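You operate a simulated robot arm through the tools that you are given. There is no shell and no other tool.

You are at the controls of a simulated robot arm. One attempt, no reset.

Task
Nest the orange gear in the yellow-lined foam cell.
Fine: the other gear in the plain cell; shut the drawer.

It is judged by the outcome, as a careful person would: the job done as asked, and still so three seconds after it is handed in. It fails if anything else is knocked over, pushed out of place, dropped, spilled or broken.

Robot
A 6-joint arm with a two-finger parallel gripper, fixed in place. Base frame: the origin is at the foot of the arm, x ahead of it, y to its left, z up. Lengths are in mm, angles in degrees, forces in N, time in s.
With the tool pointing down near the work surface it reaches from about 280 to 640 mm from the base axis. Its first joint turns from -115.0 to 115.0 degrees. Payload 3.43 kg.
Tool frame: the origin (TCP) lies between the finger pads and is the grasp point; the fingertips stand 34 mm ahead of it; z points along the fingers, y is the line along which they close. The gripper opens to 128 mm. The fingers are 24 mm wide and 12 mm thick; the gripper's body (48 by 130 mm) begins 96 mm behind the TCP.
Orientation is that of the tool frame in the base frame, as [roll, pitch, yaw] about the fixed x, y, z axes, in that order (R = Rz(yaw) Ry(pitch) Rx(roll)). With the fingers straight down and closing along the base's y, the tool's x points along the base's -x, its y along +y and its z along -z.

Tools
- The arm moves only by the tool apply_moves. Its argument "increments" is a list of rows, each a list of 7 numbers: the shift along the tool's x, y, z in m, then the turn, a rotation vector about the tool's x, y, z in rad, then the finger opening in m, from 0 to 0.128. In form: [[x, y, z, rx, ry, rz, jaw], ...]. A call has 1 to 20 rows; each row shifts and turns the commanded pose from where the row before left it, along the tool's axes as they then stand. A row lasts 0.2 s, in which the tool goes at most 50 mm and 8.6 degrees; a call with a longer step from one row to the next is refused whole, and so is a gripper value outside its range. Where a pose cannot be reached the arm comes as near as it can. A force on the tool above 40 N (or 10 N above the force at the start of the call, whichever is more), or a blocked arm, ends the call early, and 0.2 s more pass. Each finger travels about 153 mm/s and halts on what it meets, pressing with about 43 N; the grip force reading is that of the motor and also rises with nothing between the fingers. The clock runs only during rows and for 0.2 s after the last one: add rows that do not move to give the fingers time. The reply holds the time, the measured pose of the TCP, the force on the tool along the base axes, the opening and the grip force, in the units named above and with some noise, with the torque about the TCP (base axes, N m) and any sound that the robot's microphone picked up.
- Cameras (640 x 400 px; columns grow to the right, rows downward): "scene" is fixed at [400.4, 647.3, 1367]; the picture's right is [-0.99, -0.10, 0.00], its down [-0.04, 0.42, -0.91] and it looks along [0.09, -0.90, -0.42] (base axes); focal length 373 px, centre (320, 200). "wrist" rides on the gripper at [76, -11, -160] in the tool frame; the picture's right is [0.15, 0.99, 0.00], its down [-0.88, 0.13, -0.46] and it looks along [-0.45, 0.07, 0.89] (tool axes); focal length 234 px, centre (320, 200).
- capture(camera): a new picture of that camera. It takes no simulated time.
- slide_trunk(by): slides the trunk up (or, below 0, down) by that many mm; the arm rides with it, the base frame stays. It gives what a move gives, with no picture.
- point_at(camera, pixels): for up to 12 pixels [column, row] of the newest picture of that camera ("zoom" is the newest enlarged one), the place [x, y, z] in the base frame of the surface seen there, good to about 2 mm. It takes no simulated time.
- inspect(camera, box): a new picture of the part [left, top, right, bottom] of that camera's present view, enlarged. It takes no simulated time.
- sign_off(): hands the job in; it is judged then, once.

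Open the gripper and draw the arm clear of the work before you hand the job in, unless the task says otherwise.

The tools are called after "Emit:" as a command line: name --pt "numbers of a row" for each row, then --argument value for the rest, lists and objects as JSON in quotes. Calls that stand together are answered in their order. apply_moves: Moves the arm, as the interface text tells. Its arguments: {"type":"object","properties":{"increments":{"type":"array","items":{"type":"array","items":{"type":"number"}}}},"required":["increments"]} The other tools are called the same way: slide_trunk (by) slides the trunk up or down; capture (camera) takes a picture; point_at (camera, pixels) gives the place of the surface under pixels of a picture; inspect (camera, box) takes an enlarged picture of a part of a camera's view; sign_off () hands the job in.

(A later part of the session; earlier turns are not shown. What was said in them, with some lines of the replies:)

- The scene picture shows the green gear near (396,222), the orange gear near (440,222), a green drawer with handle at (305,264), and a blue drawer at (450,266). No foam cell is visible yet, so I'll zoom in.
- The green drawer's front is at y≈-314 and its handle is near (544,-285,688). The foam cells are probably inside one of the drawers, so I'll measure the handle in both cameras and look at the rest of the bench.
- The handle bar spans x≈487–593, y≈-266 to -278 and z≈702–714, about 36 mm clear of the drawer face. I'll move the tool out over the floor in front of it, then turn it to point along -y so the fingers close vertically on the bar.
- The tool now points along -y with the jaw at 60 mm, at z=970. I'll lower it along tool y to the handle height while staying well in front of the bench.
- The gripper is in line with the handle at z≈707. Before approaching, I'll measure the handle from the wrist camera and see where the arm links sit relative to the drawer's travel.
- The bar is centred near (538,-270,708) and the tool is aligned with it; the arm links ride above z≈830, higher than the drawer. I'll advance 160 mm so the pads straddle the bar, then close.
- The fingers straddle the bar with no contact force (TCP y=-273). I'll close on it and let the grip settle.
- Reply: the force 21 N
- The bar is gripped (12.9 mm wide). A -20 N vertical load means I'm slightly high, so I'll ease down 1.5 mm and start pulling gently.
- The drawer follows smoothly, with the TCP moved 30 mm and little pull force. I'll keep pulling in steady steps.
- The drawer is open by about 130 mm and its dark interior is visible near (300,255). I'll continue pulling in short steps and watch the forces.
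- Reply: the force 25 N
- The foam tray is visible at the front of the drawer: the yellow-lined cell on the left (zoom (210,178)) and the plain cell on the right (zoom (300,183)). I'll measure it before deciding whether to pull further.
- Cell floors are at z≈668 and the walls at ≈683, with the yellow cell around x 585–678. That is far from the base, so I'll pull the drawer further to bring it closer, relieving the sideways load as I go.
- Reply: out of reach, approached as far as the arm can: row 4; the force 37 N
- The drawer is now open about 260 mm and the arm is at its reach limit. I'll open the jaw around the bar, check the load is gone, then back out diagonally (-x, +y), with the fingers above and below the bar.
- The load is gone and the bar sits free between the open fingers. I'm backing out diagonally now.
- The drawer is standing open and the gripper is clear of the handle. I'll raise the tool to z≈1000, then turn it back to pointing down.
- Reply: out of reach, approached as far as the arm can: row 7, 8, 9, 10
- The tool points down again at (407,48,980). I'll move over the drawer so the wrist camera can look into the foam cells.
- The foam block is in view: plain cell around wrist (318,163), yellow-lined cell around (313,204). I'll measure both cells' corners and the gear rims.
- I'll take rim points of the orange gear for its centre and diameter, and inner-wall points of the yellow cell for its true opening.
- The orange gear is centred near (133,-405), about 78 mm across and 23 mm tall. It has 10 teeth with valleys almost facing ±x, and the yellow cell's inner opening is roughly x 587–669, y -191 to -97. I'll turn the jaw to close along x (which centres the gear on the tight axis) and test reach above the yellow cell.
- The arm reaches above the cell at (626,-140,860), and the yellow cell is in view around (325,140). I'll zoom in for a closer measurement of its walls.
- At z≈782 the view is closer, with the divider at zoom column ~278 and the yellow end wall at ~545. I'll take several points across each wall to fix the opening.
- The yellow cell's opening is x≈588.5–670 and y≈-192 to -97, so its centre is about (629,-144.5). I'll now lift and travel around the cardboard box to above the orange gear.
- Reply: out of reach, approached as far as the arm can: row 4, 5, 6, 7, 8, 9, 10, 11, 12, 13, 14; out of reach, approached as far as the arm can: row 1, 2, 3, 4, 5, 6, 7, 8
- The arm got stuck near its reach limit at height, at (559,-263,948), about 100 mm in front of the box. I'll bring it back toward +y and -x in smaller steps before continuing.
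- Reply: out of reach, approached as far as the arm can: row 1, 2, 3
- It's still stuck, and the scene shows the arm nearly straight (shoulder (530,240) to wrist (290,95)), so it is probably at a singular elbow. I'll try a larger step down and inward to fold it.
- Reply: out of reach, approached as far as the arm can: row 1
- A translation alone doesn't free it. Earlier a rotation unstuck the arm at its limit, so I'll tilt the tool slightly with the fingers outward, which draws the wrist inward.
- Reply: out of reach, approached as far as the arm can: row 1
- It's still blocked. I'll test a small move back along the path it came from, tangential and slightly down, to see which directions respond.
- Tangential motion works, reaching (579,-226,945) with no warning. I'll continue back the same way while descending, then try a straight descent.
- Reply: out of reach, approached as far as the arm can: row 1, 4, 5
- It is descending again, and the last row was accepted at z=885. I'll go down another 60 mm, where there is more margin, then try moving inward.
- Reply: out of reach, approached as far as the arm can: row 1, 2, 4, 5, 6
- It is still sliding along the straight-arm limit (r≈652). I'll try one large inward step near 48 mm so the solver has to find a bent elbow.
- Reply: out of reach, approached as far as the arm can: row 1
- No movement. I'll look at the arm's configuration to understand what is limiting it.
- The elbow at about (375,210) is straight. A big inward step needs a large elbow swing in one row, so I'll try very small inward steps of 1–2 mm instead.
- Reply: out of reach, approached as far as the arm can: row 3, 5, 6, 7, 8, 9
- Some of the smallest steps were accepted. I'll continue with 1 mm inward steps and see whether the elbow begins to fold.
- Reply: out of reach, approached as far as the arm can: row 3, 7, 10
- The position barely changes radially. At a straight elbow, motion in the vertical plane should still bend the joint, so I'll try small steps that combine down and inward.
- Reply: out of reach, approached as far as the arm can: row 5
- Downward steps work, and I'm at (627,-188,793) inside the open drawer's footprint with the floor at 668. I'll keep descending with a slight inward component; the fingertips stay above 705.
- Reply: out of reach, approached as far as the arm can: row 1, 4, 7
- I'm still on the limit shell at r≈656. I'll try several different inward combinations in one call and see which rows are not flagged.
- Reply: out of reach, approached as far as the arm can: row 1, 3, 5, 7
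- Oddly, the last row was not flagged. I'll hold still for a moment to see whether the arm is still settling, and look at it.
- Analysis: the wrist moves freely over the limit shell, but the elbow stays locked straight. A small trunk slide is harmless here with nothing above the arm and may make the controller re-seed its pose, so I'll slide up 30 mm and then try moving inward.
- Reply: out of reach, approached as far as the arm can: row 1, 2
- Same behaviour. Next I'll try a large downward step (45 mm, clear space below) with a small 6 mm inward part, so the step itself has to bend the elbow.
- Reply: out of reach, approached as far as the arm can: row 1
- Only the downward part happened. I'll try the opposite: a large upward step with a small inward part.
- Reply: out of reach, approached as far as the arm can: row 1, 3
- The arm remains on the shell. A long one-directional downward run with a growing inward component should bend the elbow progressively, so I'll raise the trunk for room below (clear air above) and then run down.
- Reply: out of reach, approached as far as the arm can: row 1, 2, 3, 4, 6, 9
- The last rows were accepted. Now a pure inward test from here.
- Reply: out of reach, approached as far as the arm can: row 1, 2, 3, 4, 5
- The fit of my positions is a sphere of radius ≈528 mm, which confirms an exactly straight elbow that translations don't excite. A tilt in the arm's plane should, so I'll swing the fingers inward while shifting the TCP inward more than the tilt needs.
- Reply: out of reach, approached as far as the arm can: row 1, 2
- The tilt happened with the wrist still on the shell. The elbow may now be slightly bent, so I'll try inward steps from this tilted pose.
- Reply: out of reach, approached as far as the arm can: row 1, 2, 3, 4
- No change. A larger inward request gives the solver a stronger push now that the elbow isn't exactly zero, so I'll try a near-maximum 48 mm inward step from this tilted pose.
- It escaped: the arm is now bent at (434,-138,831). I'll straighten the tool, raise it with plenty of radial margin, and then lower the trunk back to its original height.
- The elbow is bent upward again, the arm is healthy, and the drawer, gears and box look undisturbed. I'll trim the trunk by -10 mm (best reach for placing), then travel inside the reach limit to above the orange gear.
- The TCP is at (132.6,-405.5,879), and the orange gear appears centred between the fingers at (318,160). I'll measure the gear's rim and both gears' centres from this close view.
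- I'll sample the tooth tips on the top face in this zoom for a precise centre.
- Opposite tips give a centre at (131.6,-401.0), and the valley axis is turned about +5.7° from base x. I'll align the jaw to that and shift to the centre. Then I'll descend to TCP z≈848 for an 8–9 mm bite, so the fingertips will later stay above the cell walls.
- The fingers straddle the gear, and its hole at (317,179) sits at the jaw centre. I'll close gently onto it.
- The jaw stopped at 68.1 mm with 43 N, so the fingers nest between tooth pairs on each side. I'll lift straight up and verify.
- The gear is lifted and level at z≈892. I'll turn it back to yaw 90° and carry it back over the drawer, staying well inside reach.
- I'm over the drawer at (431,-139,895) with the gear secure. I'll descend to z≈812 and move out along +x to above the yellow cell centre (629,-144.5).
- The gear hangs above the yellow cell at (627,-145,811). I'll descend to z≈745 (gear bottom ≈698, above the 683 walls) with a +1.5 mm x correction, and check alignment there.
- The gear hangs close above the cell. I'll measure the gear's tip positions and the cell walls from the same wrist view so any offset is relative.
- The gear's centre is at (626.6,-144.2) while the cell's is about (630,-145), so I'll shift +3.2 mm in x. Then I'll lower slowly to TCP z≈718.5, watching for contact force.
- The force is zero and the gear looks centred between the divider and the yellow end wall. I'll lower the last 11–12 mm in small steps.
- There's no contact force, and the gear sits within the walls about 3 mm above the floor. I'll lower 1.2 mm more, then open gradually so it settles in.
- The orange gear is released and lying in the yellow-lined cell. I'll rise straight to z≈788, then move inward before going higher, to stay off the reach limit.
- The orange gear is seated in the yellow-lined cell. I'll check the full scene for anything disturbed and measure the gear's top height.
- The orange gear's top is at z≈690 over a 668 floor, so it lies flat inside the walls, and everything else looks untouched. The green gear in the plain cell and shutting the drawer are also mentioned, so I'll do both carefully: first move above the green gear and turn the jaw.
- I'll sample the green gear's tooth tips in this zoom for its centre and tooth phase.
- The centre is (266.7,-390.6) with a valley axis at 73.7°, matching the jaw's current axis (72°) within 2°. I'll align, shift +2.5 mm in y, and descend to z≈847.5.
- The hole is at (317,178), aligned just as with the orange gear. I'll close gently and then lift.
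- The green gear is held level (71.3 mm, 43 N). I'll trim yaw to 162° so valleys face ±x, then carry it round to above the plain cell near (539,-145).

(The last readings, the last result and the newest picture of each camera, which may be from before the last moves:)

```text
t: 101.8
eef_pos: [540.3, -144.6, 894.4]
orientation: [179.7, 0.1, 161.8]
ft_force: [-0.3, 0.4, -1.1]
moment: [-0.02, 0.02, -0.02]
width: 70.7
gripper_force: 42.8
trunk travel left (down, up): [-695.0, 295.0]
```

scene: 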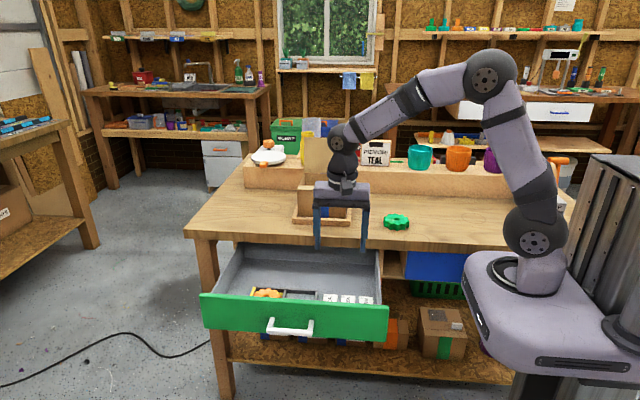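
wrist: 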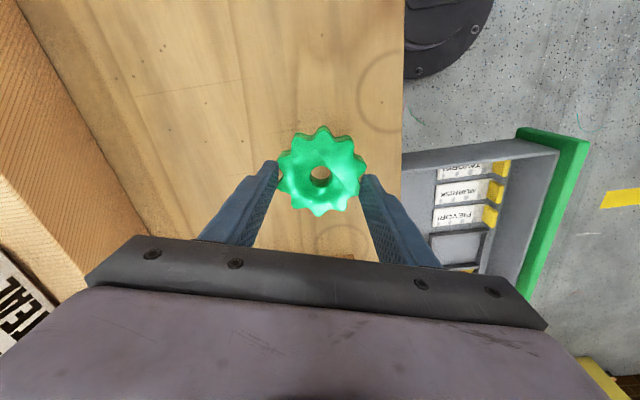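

I'm above the plain cell at (540,-145,894). I'll descend to z≈743 (gear bottom ≈696, above the walls) and check alignment from the wrist camera.

Emit:
apply_moves --pt "0 0 0.025 0 0 0 0.06" --pt "0 0 0.025 0 0 0 0.06" --pt "0 0 0.025 0 0 0 0.06" --pt "0 0 0.025 0 0 0 0.06" --pt "0 0 0.02 0 0 0 0.06" --pt "0 0 0.02 0 0 0 0.06" --pt "0 0 0.011 0 0 0 0.06" --pt "0 0 0 0 0 0 0.06" --pt "0 0 0 0 0 0 0.06"

Emit:
capture --camera "wrist"

Emit:
inspect --camera "wrist" --box '[230, 80, 410, 230]'

```text
t: 103.8
eef_pos: [539.3, -143.9, 743.1]
orientation: [179.8, 0.2, 161.9]
ft_force: [1.0, -0.1, 0.4]
moment: [-0.01, 0.02, 0.02]
width: 70.1
gripper_force: 43.0
trunk travel left (down, up): [-695.0, 295.0]
```

```text
taken
```

wrist: 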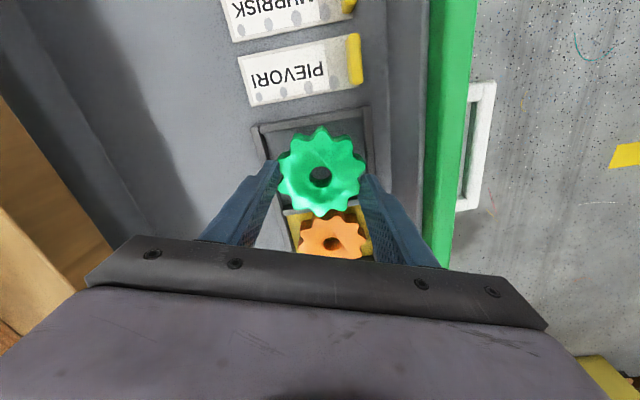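

```text
2.67 times, centred on (320, 155) of wrist
```

zoom: 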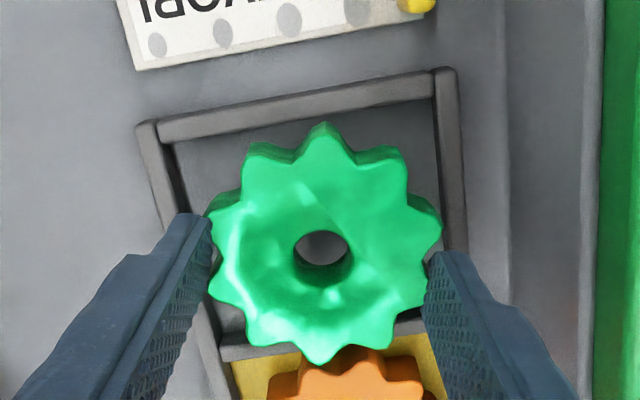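

The width is creeping slowly (71.3→70.1) as the teeth nest, but the gear is still centred. I'll measure gear tips and cell walls in this same zoom.

Emit:
point_at --camera "zoom" --pixels '[[320, 132], [320, 358], [250, 152], [395, 160], [435, 210], [214, 215], [216, 290], [428, 290], [255, 338], [385, 340], [295, 255], [348, 255]]'

Emit:
point_at --camera "zoom" --pixels '[[290, 105], [290, 118], [290, 127], [290, 135], [245, 352], [238, 340], [230, 358], [440, 130], [448, 130], [436, 140], [160, 160], [175, 190]]'

```text
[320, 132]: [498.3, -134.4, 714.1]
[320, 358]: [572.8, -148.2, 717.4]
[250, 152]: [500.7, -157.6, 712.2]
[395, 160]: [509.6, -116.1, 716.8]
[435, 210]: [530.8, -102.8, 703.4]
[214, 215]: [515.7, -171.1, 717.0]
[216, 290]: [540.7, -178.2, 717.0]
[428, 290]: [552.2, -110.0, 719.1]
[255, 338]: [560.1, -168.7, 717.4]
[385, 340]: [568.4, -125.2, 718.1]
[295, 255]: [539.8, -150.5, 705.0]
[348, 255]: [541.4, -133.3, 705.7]
```

```text
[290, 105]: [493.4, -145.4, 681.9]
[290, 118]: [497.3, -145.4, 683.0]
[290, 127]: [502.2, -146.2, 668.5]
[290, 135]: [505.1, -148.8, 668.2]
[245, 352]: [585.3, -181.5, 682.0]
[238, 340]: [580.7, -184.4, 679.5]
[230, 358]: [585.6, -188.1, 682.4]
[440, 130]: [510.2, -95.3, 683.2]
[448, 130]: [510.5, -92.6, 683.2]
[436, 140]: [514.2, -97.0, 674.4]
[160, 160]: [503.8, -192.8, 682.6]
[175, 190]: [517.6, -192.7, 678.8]
```

The gear's centre is at (534.8,-141.5) and it has turned about 7.5° in the jaw, while the plain cell's centre is about (539.7,-145). I'll rotate the tool to bring valleys to ±x, shift by (+4.6,-4.1) mm, and re-measure.

Emit:
apply_moves --pt "0 0 0 0 0 0.065 0.06" --pt "0 0 0 0 0 0.066 0.06" --pt "-0.0059 -0.0017 0 0 0 0 0.06" --pt "0 0 0 0 0 0 0.06"

Emit:
inspect --camera "wrist" --box '[230, 80, 410, 230]'

```text
t: 104.8
eef_pos: [544.7, -148.8, 743.7]
orientation: [179.9, 0.1, 154.4]
ft_force: [0.0, 0.5, -0.7]
moment: [-0.01, -0.01, -0.03]
width: 69.9
gripper_force: 43.5
trunk travel left (down, up): [-695.0, 295.0]
```

```text
2.67 times, centred on (320, 155) of wrist
```

zoom: 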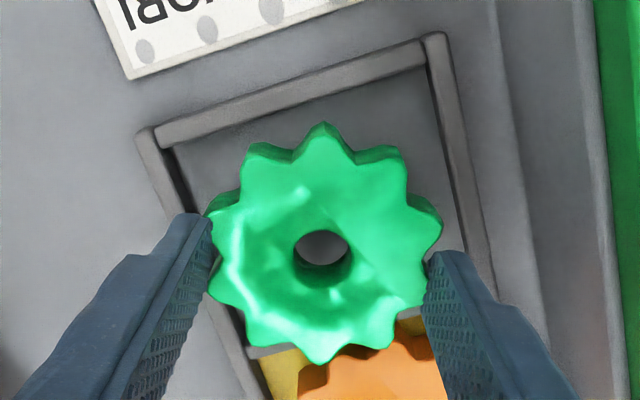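

Emit:
point_at --camera "zoom" --pixels '[[320, 132], [320, 358], [250, 155], [397, 162], [216, 215], [216, 288], [427, 290], [255, 338], [385, 342], [270, 352], [250, 345], [290, 112]]'

```text
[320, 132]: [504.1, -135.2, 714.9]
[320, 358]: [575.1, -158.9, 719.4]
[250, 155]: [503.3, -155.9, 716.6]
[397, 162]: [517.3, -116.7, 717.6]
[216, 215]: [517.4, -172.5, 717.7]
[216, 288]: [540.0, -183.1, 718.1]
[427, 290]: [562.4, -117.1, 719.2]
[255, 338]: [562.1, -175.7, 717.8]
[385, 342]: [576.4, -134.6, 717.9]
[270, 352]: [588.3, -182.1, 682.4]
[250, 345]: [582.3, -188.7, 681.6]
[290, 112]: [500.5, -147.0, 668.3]
```

The gear is now centred at (539.8,-145.8) with teeth at about ±17–20° off x, so valleys face the tight walls and alignment is good. I'll lower it into the plain cell in small steps.

Emit:
apply_moves --pt "0 0 0.006 0 0 0 0.06" --pt "0 0 0.005 0 0 0 0.06" --pt "0 0 0.004 0 0 0 0.06" --pt "0 0 0.003 0 0 0 0.06" --pt "0 0 0.003 0 0 0 0.06" --pt "0 0 0.002 0 0 0 0.06" --pt "0 0 0.0015 0 0 0 0.06" --pt "0 0 0 0 0 0 0.06"

Emit:
inspect --camera "wrist" --box '[230, 80, 410, 230]'

```text
t: 106.6
eef_pos: [545.7, -149.2, 719.4]
orientation: [179.7, 0.2, 154.3]
ft_force: [0.3, -0.3, 0.1]
moment: [0.0, 0.02, 0.02]
width: 69.8
gripper_force: 43.2
trunk travel left (down, up): [-695.0, 295.0]
```

```text
2.67 times, centred on (320, 155) of wrist
```

zoom: 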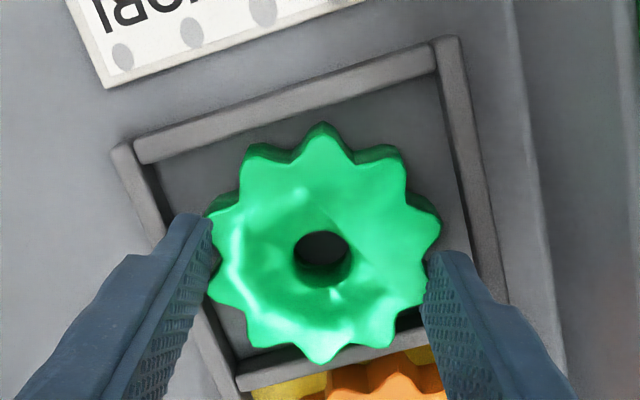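

The gear is inside the plain cell's walls with no contact force. I'll lower 1 mm and open only to 82 mm, since the drawer front is nearby, then rise.

Emit:
apply_moves --pt "0 0 0.001 0 0 0 0.06" --pt "0 0 0 0 0 0 0.066" --pt "0 0 0 0 0 0 0.072" --pt "0 0 0 0 0 0 0.077" --pt "0 0 0 0 0 0 0.082" --pt "0 0 0 0 0 0 0.082" --pt "0 0 0 0 0 0 0.082"

Emit:
inspect --camera "wrist" --box '[230, 80, 410, 230]'

```text
t: 108.2
eef_pos: [542.8, -147.2, 718.2]
orientation: [179.9, 0.1, 154.4]
ft_force: [-0.4, 0.4, 0.4]
moment: [-0.03, 0.0, 0.0]
width: 82.0
gripper_force: 0.1
trunk travel left (down, up): [-695.0, 295.0]
```

```text
2.67 times, centred on (320, 155) of wrist
```

zoom: 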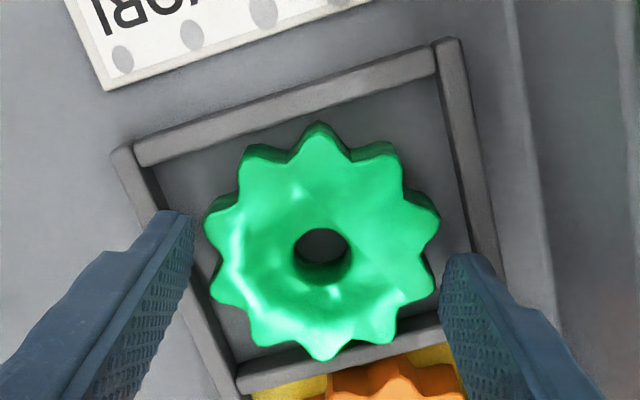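

The green gear lies in the plain cell and the fingers are clear of it. I'll rise straight up to z≈900 and turn the jaw back to yaw 90° there.

Emit:
apply_moves --pt "0 0 -0.01 0 0 0 0.082" --pt "0 0 -0.025 0 0 0 0.082" --pt "0 0 -0.03 0 0 0 0.082" --pt "0 0 -0.03 0 0 0 0.082" --pt "0 0 -0.03 0 0 0 0.082" --pt "0 0 -0.03 0 0 0 0.082" --pt "0 0 -0.027 0 0 0 0.082" --pt "0 0 0 0 0 0.1405 0.06" --pt "0 0 0 0 0 0.1405 0.04" --pt "0 0 0 0 0 0.1405 0.02" --pt "0 0 0 0 0 0.1405 0.0" --pt "0 0 0 0 0 0.1405 0.0" --pt "0 0 0 0 0 0.1405 0.0" --pt "0 0 0 0 0 0.1405 0.0" --pt "0 0 0 0 0 0.1405 0.0" --pt "0 0 0 0 0 0 0.0"

Emit:
capture --camera "wrist"

Emit:
capture --camera "scene"

```text
t: 111.6
eef_pos: [543.7, -148.9, 900.0]
orientation: [180.0, -0.1, 89.9]
ft_force: [0.5, 0.2, -0.1]
moment: [0.01, 0.01, -0.03]
width: 0.1
gripper_force: 32.9
trunk travel left (down, up): [-695.0, 295.0]
```

```text
taken
```

wrist: 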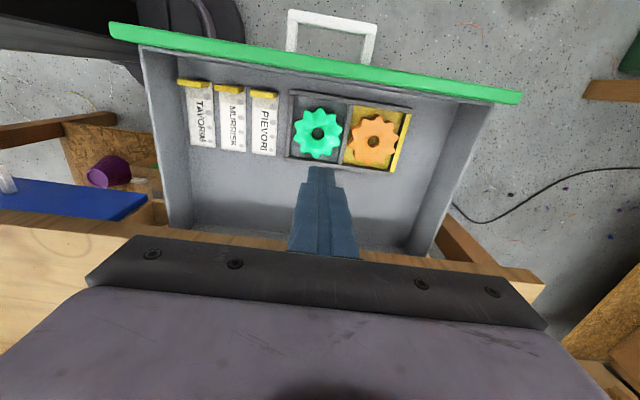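

```text
taken
```

scene: 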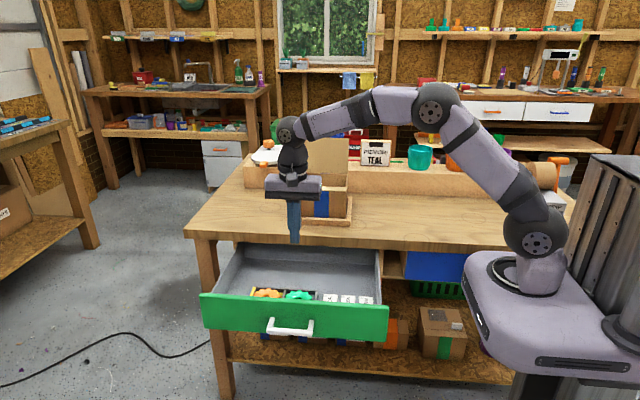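

Both gears are in their cells: green at wrist (318,133), orange at (374,138). I'll verify both tops are flat and measure the handle's current position before pushing the drawer shut.

Emit:
point_at --camera "wrist" --pixels '[[305, 130], [330, 145], [330, 122], [362, 135], [385, 145], [380, 125], [320, 18], [340, 22], [365, 28], [330, 57], [330, 72], [293, 30]]'

```text
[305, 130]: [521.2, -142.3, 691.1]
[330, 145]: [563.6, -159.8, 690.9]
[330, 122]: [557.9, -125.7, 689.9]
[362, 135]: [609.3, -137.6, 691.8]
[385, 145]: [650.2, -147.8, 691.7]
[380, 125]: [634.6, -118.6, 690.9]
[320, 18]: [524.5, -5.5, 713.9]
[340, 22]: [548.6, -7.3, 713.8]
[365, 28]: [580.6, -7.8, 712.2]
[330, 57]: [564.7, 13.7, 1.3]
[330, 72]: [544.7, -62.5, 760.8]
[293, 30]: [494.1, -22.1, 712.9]
```

Both gears lie flat (tops ≈691), and the handle bar is at y≈-5 to -18, z≈702–714. With the fingers closed, I'll go out to y≈+50 in front of the handle and descend to z≈731.

Emit:
apply_moves --pt "0.04 -0.001 0 0 0 0 0" --pt "0.04 -0.001 0 0 0 0 0" --pt "0.04 -0.001 0 0 0 0 0" --pt "0.04 0 0 0 0 0 0" --pt "0.04 0 0 0 0 0 0" --pt "0 0 0.03 0 0 0 0" --pt "0 0 0.03 0 0 0 0" --pt "0 0 0.03 0 0 0 0" --pt "0 0 0.03 0 0 0 0" --pt "0 0 0.03 0 0 0 0" --pt "0 0 0.019 0 0 0 0" --pt "0 0 0 0 0 0 0"

Emit:
inspect --camera "scene" --box '[200, 190, 400, 340]'

```text
t: 114.2
eef_pos: [541.5, 51.1, 729.5]
orientation: [179.8, -0.1, 90.0]
ft_force: [0.6, 0.3, 0.3]
moment: [-0.01, -0.01, 0.01]
width: 0.0
gripper_force: 32.8
trunk travel left (down, up): [-695.0, 295.0]
```

```text
2.67 times, centred on (300, 265) of scene
```

zoom: 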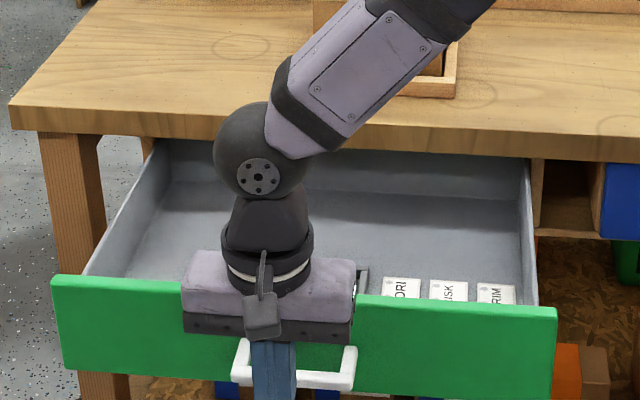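

The fingers are in front of the bar at (541,51,730). I'll push gently in 10 mm rows along -y.

Emit:
apply_moves --pt "-0.012 0 0 0 0 0 0" --pt "-0.012 0 0 0 0 0 0" --pt "-0.01 0 0 0 0 0 0" --pt "-0.006 0 0 0 0 0 0" --pt "-0.005 0 0 0 0 0 0" --pt "-0.005 0 0 0 0 0 0" --pt "-0.006 0 0 0 0 0 0" --pt "-0.008 0 0 0 0 0 0" --pt "-0.01 0 0 0 0 0 0" --pt "-0.01 0 0 0 0 0 0" --pt "-0.01 0 0 0 0 0 0" --pt "-0.01 0 0 0 0 0 0" --pt "-0.01 0 0 0 0 0 0" --pt "-0.01 0 0 0 0 0 0" --pt "-0.008 0 0 0 0 0 0" --pt "-0.004 0 0 0 0 0 0" --pt "0 0 0 0 0 0 0"

Emit:
capture --camera "wrist"

Emit:
inspect --camera "scene" --box '[200, 190, 400, 340]'

```text
t: 117.8
eef_pos: [539.6, -84.1, 730.4]
orientation: [180.0, -0.1, 90.0]
ft_force: [-0.5, 1.2, -0.4]
moment: [0.05, 0.01, 0.0]
width: 0.0
gripper_force: 33.3
trunk travel left (down, up): [-695.0, 295.0]
```

```text
taken
```

wrist: 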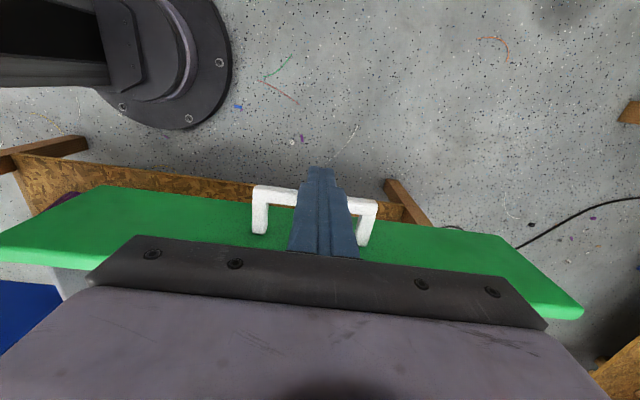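

```text
2.67 times, centred on (300, 265) of scene
```

zoom: 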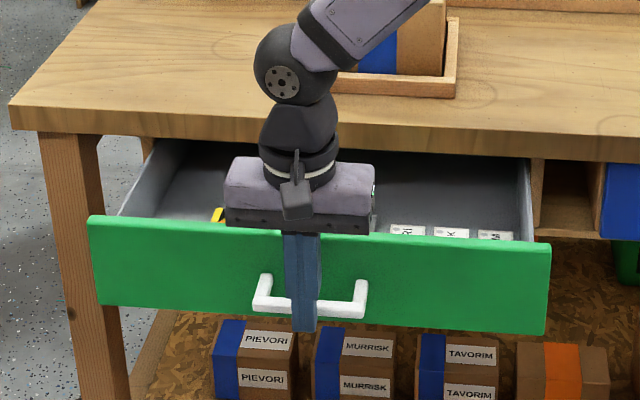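

The drawer is sliding in with very low force. I'll continue for another 150 mm, slowing toward the end.

Emit:
apply_moves --pt "-0.006 0 0 0 0 0 0" --pt "-0.01 0 0 0 0 0 0" --pt "-0.01 0 0 0 0 0 0" --pt "-0.01 0 0 0 0 0 0" --pt "-0.01 0 0 0 0 0 0" --pt "-0.01 0 0 0 0 0 0" --pt "-0.01 0 0 0 0 0 0" --pt "-0.01 0 0 0 0 0 0" --pt "-0.01 0 0 0 0 0 0" --pt "-0.01 0 0 0 0 0 0" --pt "-0.01 0 0 0 0 0 0" --pt "-0.01 0 0 0 0 0 0" --pt "-0.01 0 0 0 0 0 0" --pt "-0.01 0 0 0 0 0 0" --pt "-0.007 0 0 0 0 0 0" --pt "-0.004 0 0 0 0 0 0" --pt "-0.003 0 0 0 0 0 0" --pt "0 0 0 0 0 0 0"

Emit:
inspect --camera "scene" --box '[200, 190, 400, 340]'

Emit:
point_at --camera "zoom" --pixels '[[180, 190], [450, 210], [60, 130], [300, 150]]'

```text
t: 121.6
eef_pos: [541.2, -235.3, 730.0]
orientation: [179.9, -0.1, 90.0]
ft_force: [0.9, 0.2, -0.2]
moment: [-0.01, 0.0, 0.0]
width: 0.0
gripper_force: 33.1
trunk travel left (down, up): [-695.0, 295.0]
```

```text
2.67 times, centred on (300, 265) of scene
```

zoom: 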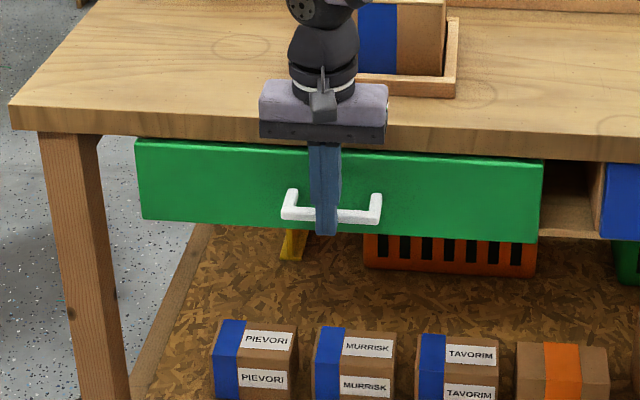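

```text
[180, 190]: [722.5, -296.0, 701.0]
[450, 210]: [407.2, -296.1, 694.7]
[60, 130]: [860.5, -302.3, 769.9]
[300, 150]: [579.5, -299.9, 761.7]
```

The drawer front is at y=-296 and was at -314 when shut. I'll push the remaining 18 mm in 2–3 mm rows and watch for the stop.

Emit:
apply_moves --pt "-0.003 0 0 0 0 0 0" --pt "-0.003 0 0 0 0 0 0" --pt "-0.003 0 0 0 0 0 0" --pt "-0.003 0 0 0 0 0 0" --pt "-0.002 0 0 0 0 0 0" --pt "-0.002 0 0 0 0 0 0" --pt "-0.0015 0 0 0 0 0 0" --pt "0 0 0 0 0 0 0"

Emit:
inspect --camera "scene" --box '[200, 190, 400, 340]'

Emit:
point_at --camera "zoom" --pixels '[[180, 190], [450, 210], [240, 190], [620, 220]]'

```text
t: 123.4
eef_pos: [542.8, -252.2, 730.9]
orientation: [179.9, -0.1, 89.9]
ft_force: [-0.1, -0.5, -0.2]
moment: [0.01, -0.01, 0.02]
width: 0.1
gripper_force: 33.6
trunk travel left (down, up): [-695.0, 295.0]
```

```text
2.67 times, centred on (300, 265) of scene
```

zoom: 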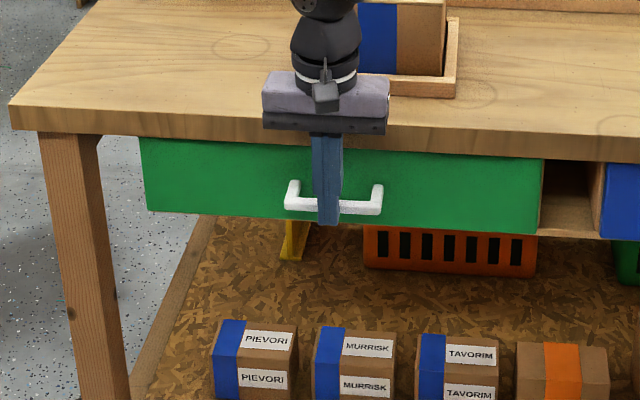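

```text
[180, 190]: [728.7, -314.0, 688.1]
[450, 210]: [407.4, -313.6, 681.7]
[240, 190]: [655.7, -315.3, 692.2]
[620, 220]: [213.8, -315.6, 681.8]
```

The front is at y≈-314, flush with where it started and with the blue drawer. I'll nudge 1.5 mm more to confirm the stop, then back away along +y.

Emit:
apply_moves --pt "-0.0015 0 0 0 0 0 0" --pt "0 0 0 0 0 0 0"

Emit:
apply_moves --pt "0.01 0 0 0 0 0 0" --pt "0.02 0 0 0 0 0 0" --pt "0.03 0 0 0 0 0 0" --pt "0.03 0 0 0 0 0 0" --pt "0.03 -0.01 -0.01 0 0 0 0.03" --pt "0 -0.02 -0.03 0 0 0 0.06" --pt "0 -0.02 -0.03 0 0 0 0.09" --pt "0 -0.02 -0.03 0 0 0 0.1" --pt "0 -0.02 -0.03 0 0 0 0.1" --pt "0 -0.02 -0.03 0 0 0 0.1" --pt "0 0 0 0 0 0 0.1"

Emit:
capture --camera "scene"

Emit:
capture --camera "wrist"

Emit:
inspect --camera "scene" --box '[200, 190, 400, 340]'

Emit:
point_at --camera "zoom" --pixels '[[180, 190], [450, 210], [240, 190], [620, 220], [330, 170]]'

```text
t: 124.0
eef_pos: [540.3, -253.0, 730.2]
orientation: [179.9, -0.3, 90.0]
ft_force: [1.7, 7.4, -1.0]
moment: [0.13, -0.13, -0.01]
width: 0.1
gripper_force: 32.8
trunk travel left (down, up): [-695.0, 295.0]
```

```text
t: 126.4
eef_pos: [430.0, -134.1, 890.1]
orientation: [179.9, -0.1, 90.0]
ft_force: [-0.2, 0.3, -0.1]
moment: [-0.02, 0.02, -0.03]
width: 100.1
gripper_force: 0.0
trunk travel left (down, up): [-695.0, 295.0]
```

```text
taken
```

scene: 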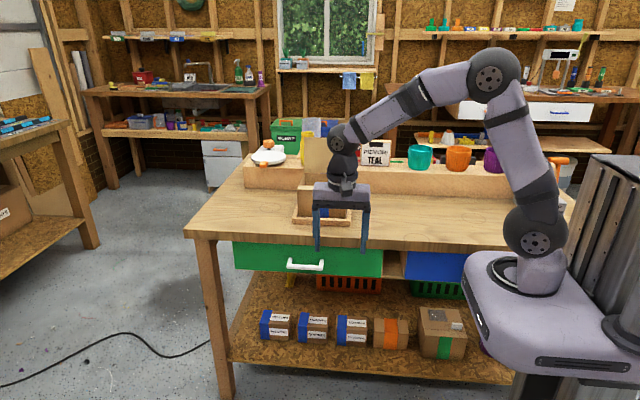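

```text
taken
```

wrist: 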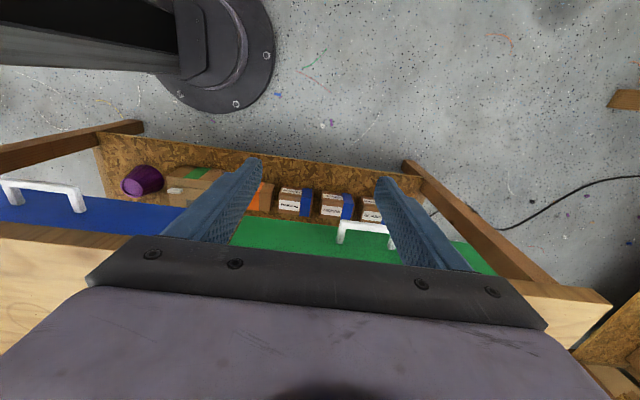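

```text
2.67 times, centred on (300, 265) of scene
```

zoom: 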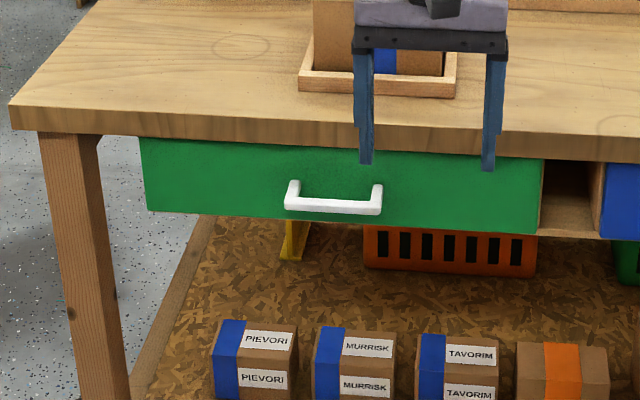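

```text
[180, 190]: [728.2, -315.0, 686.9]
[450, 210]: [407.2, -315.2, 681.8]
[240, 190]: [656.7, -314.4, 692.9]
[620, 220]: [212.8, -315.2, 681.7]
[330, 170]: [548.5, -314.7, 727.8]
```

The drawer stopped firmly with a 7 N reaction and its front is flush at y≈-315. The gripper is open and clear at (430,-134,890), and nothing else looks disturbed, so I'm handing the job in.

Emit:
sign_off

```text
The job is handed in.
```

The orange gear is lying flat in the yellow-lined foam cell. I also put the green gear in the plain cell and shut the drawer.

- **Gears:** before I closed the drawer, both gear tops measured about 691 mm against a 668 mm cell floor, so each was flat and inside its walls. I couldn't see inside once the drawer was shut; I pushed it in slowly.
- **Drawer:** it closed against its stop, flush with the blue drawer and with its starting position.
- **Surroundings:** the last pictures show nothing else on the bench or shelf disturbed.
- **Arm:** the arm locked up at full stretch partway through, before I'd picked up a gear. I freed it by tilting the tool and sliding the trunk, without touching anything. The trunk ended 20 mm higher than it started.

The gripper is open and clear of the work.
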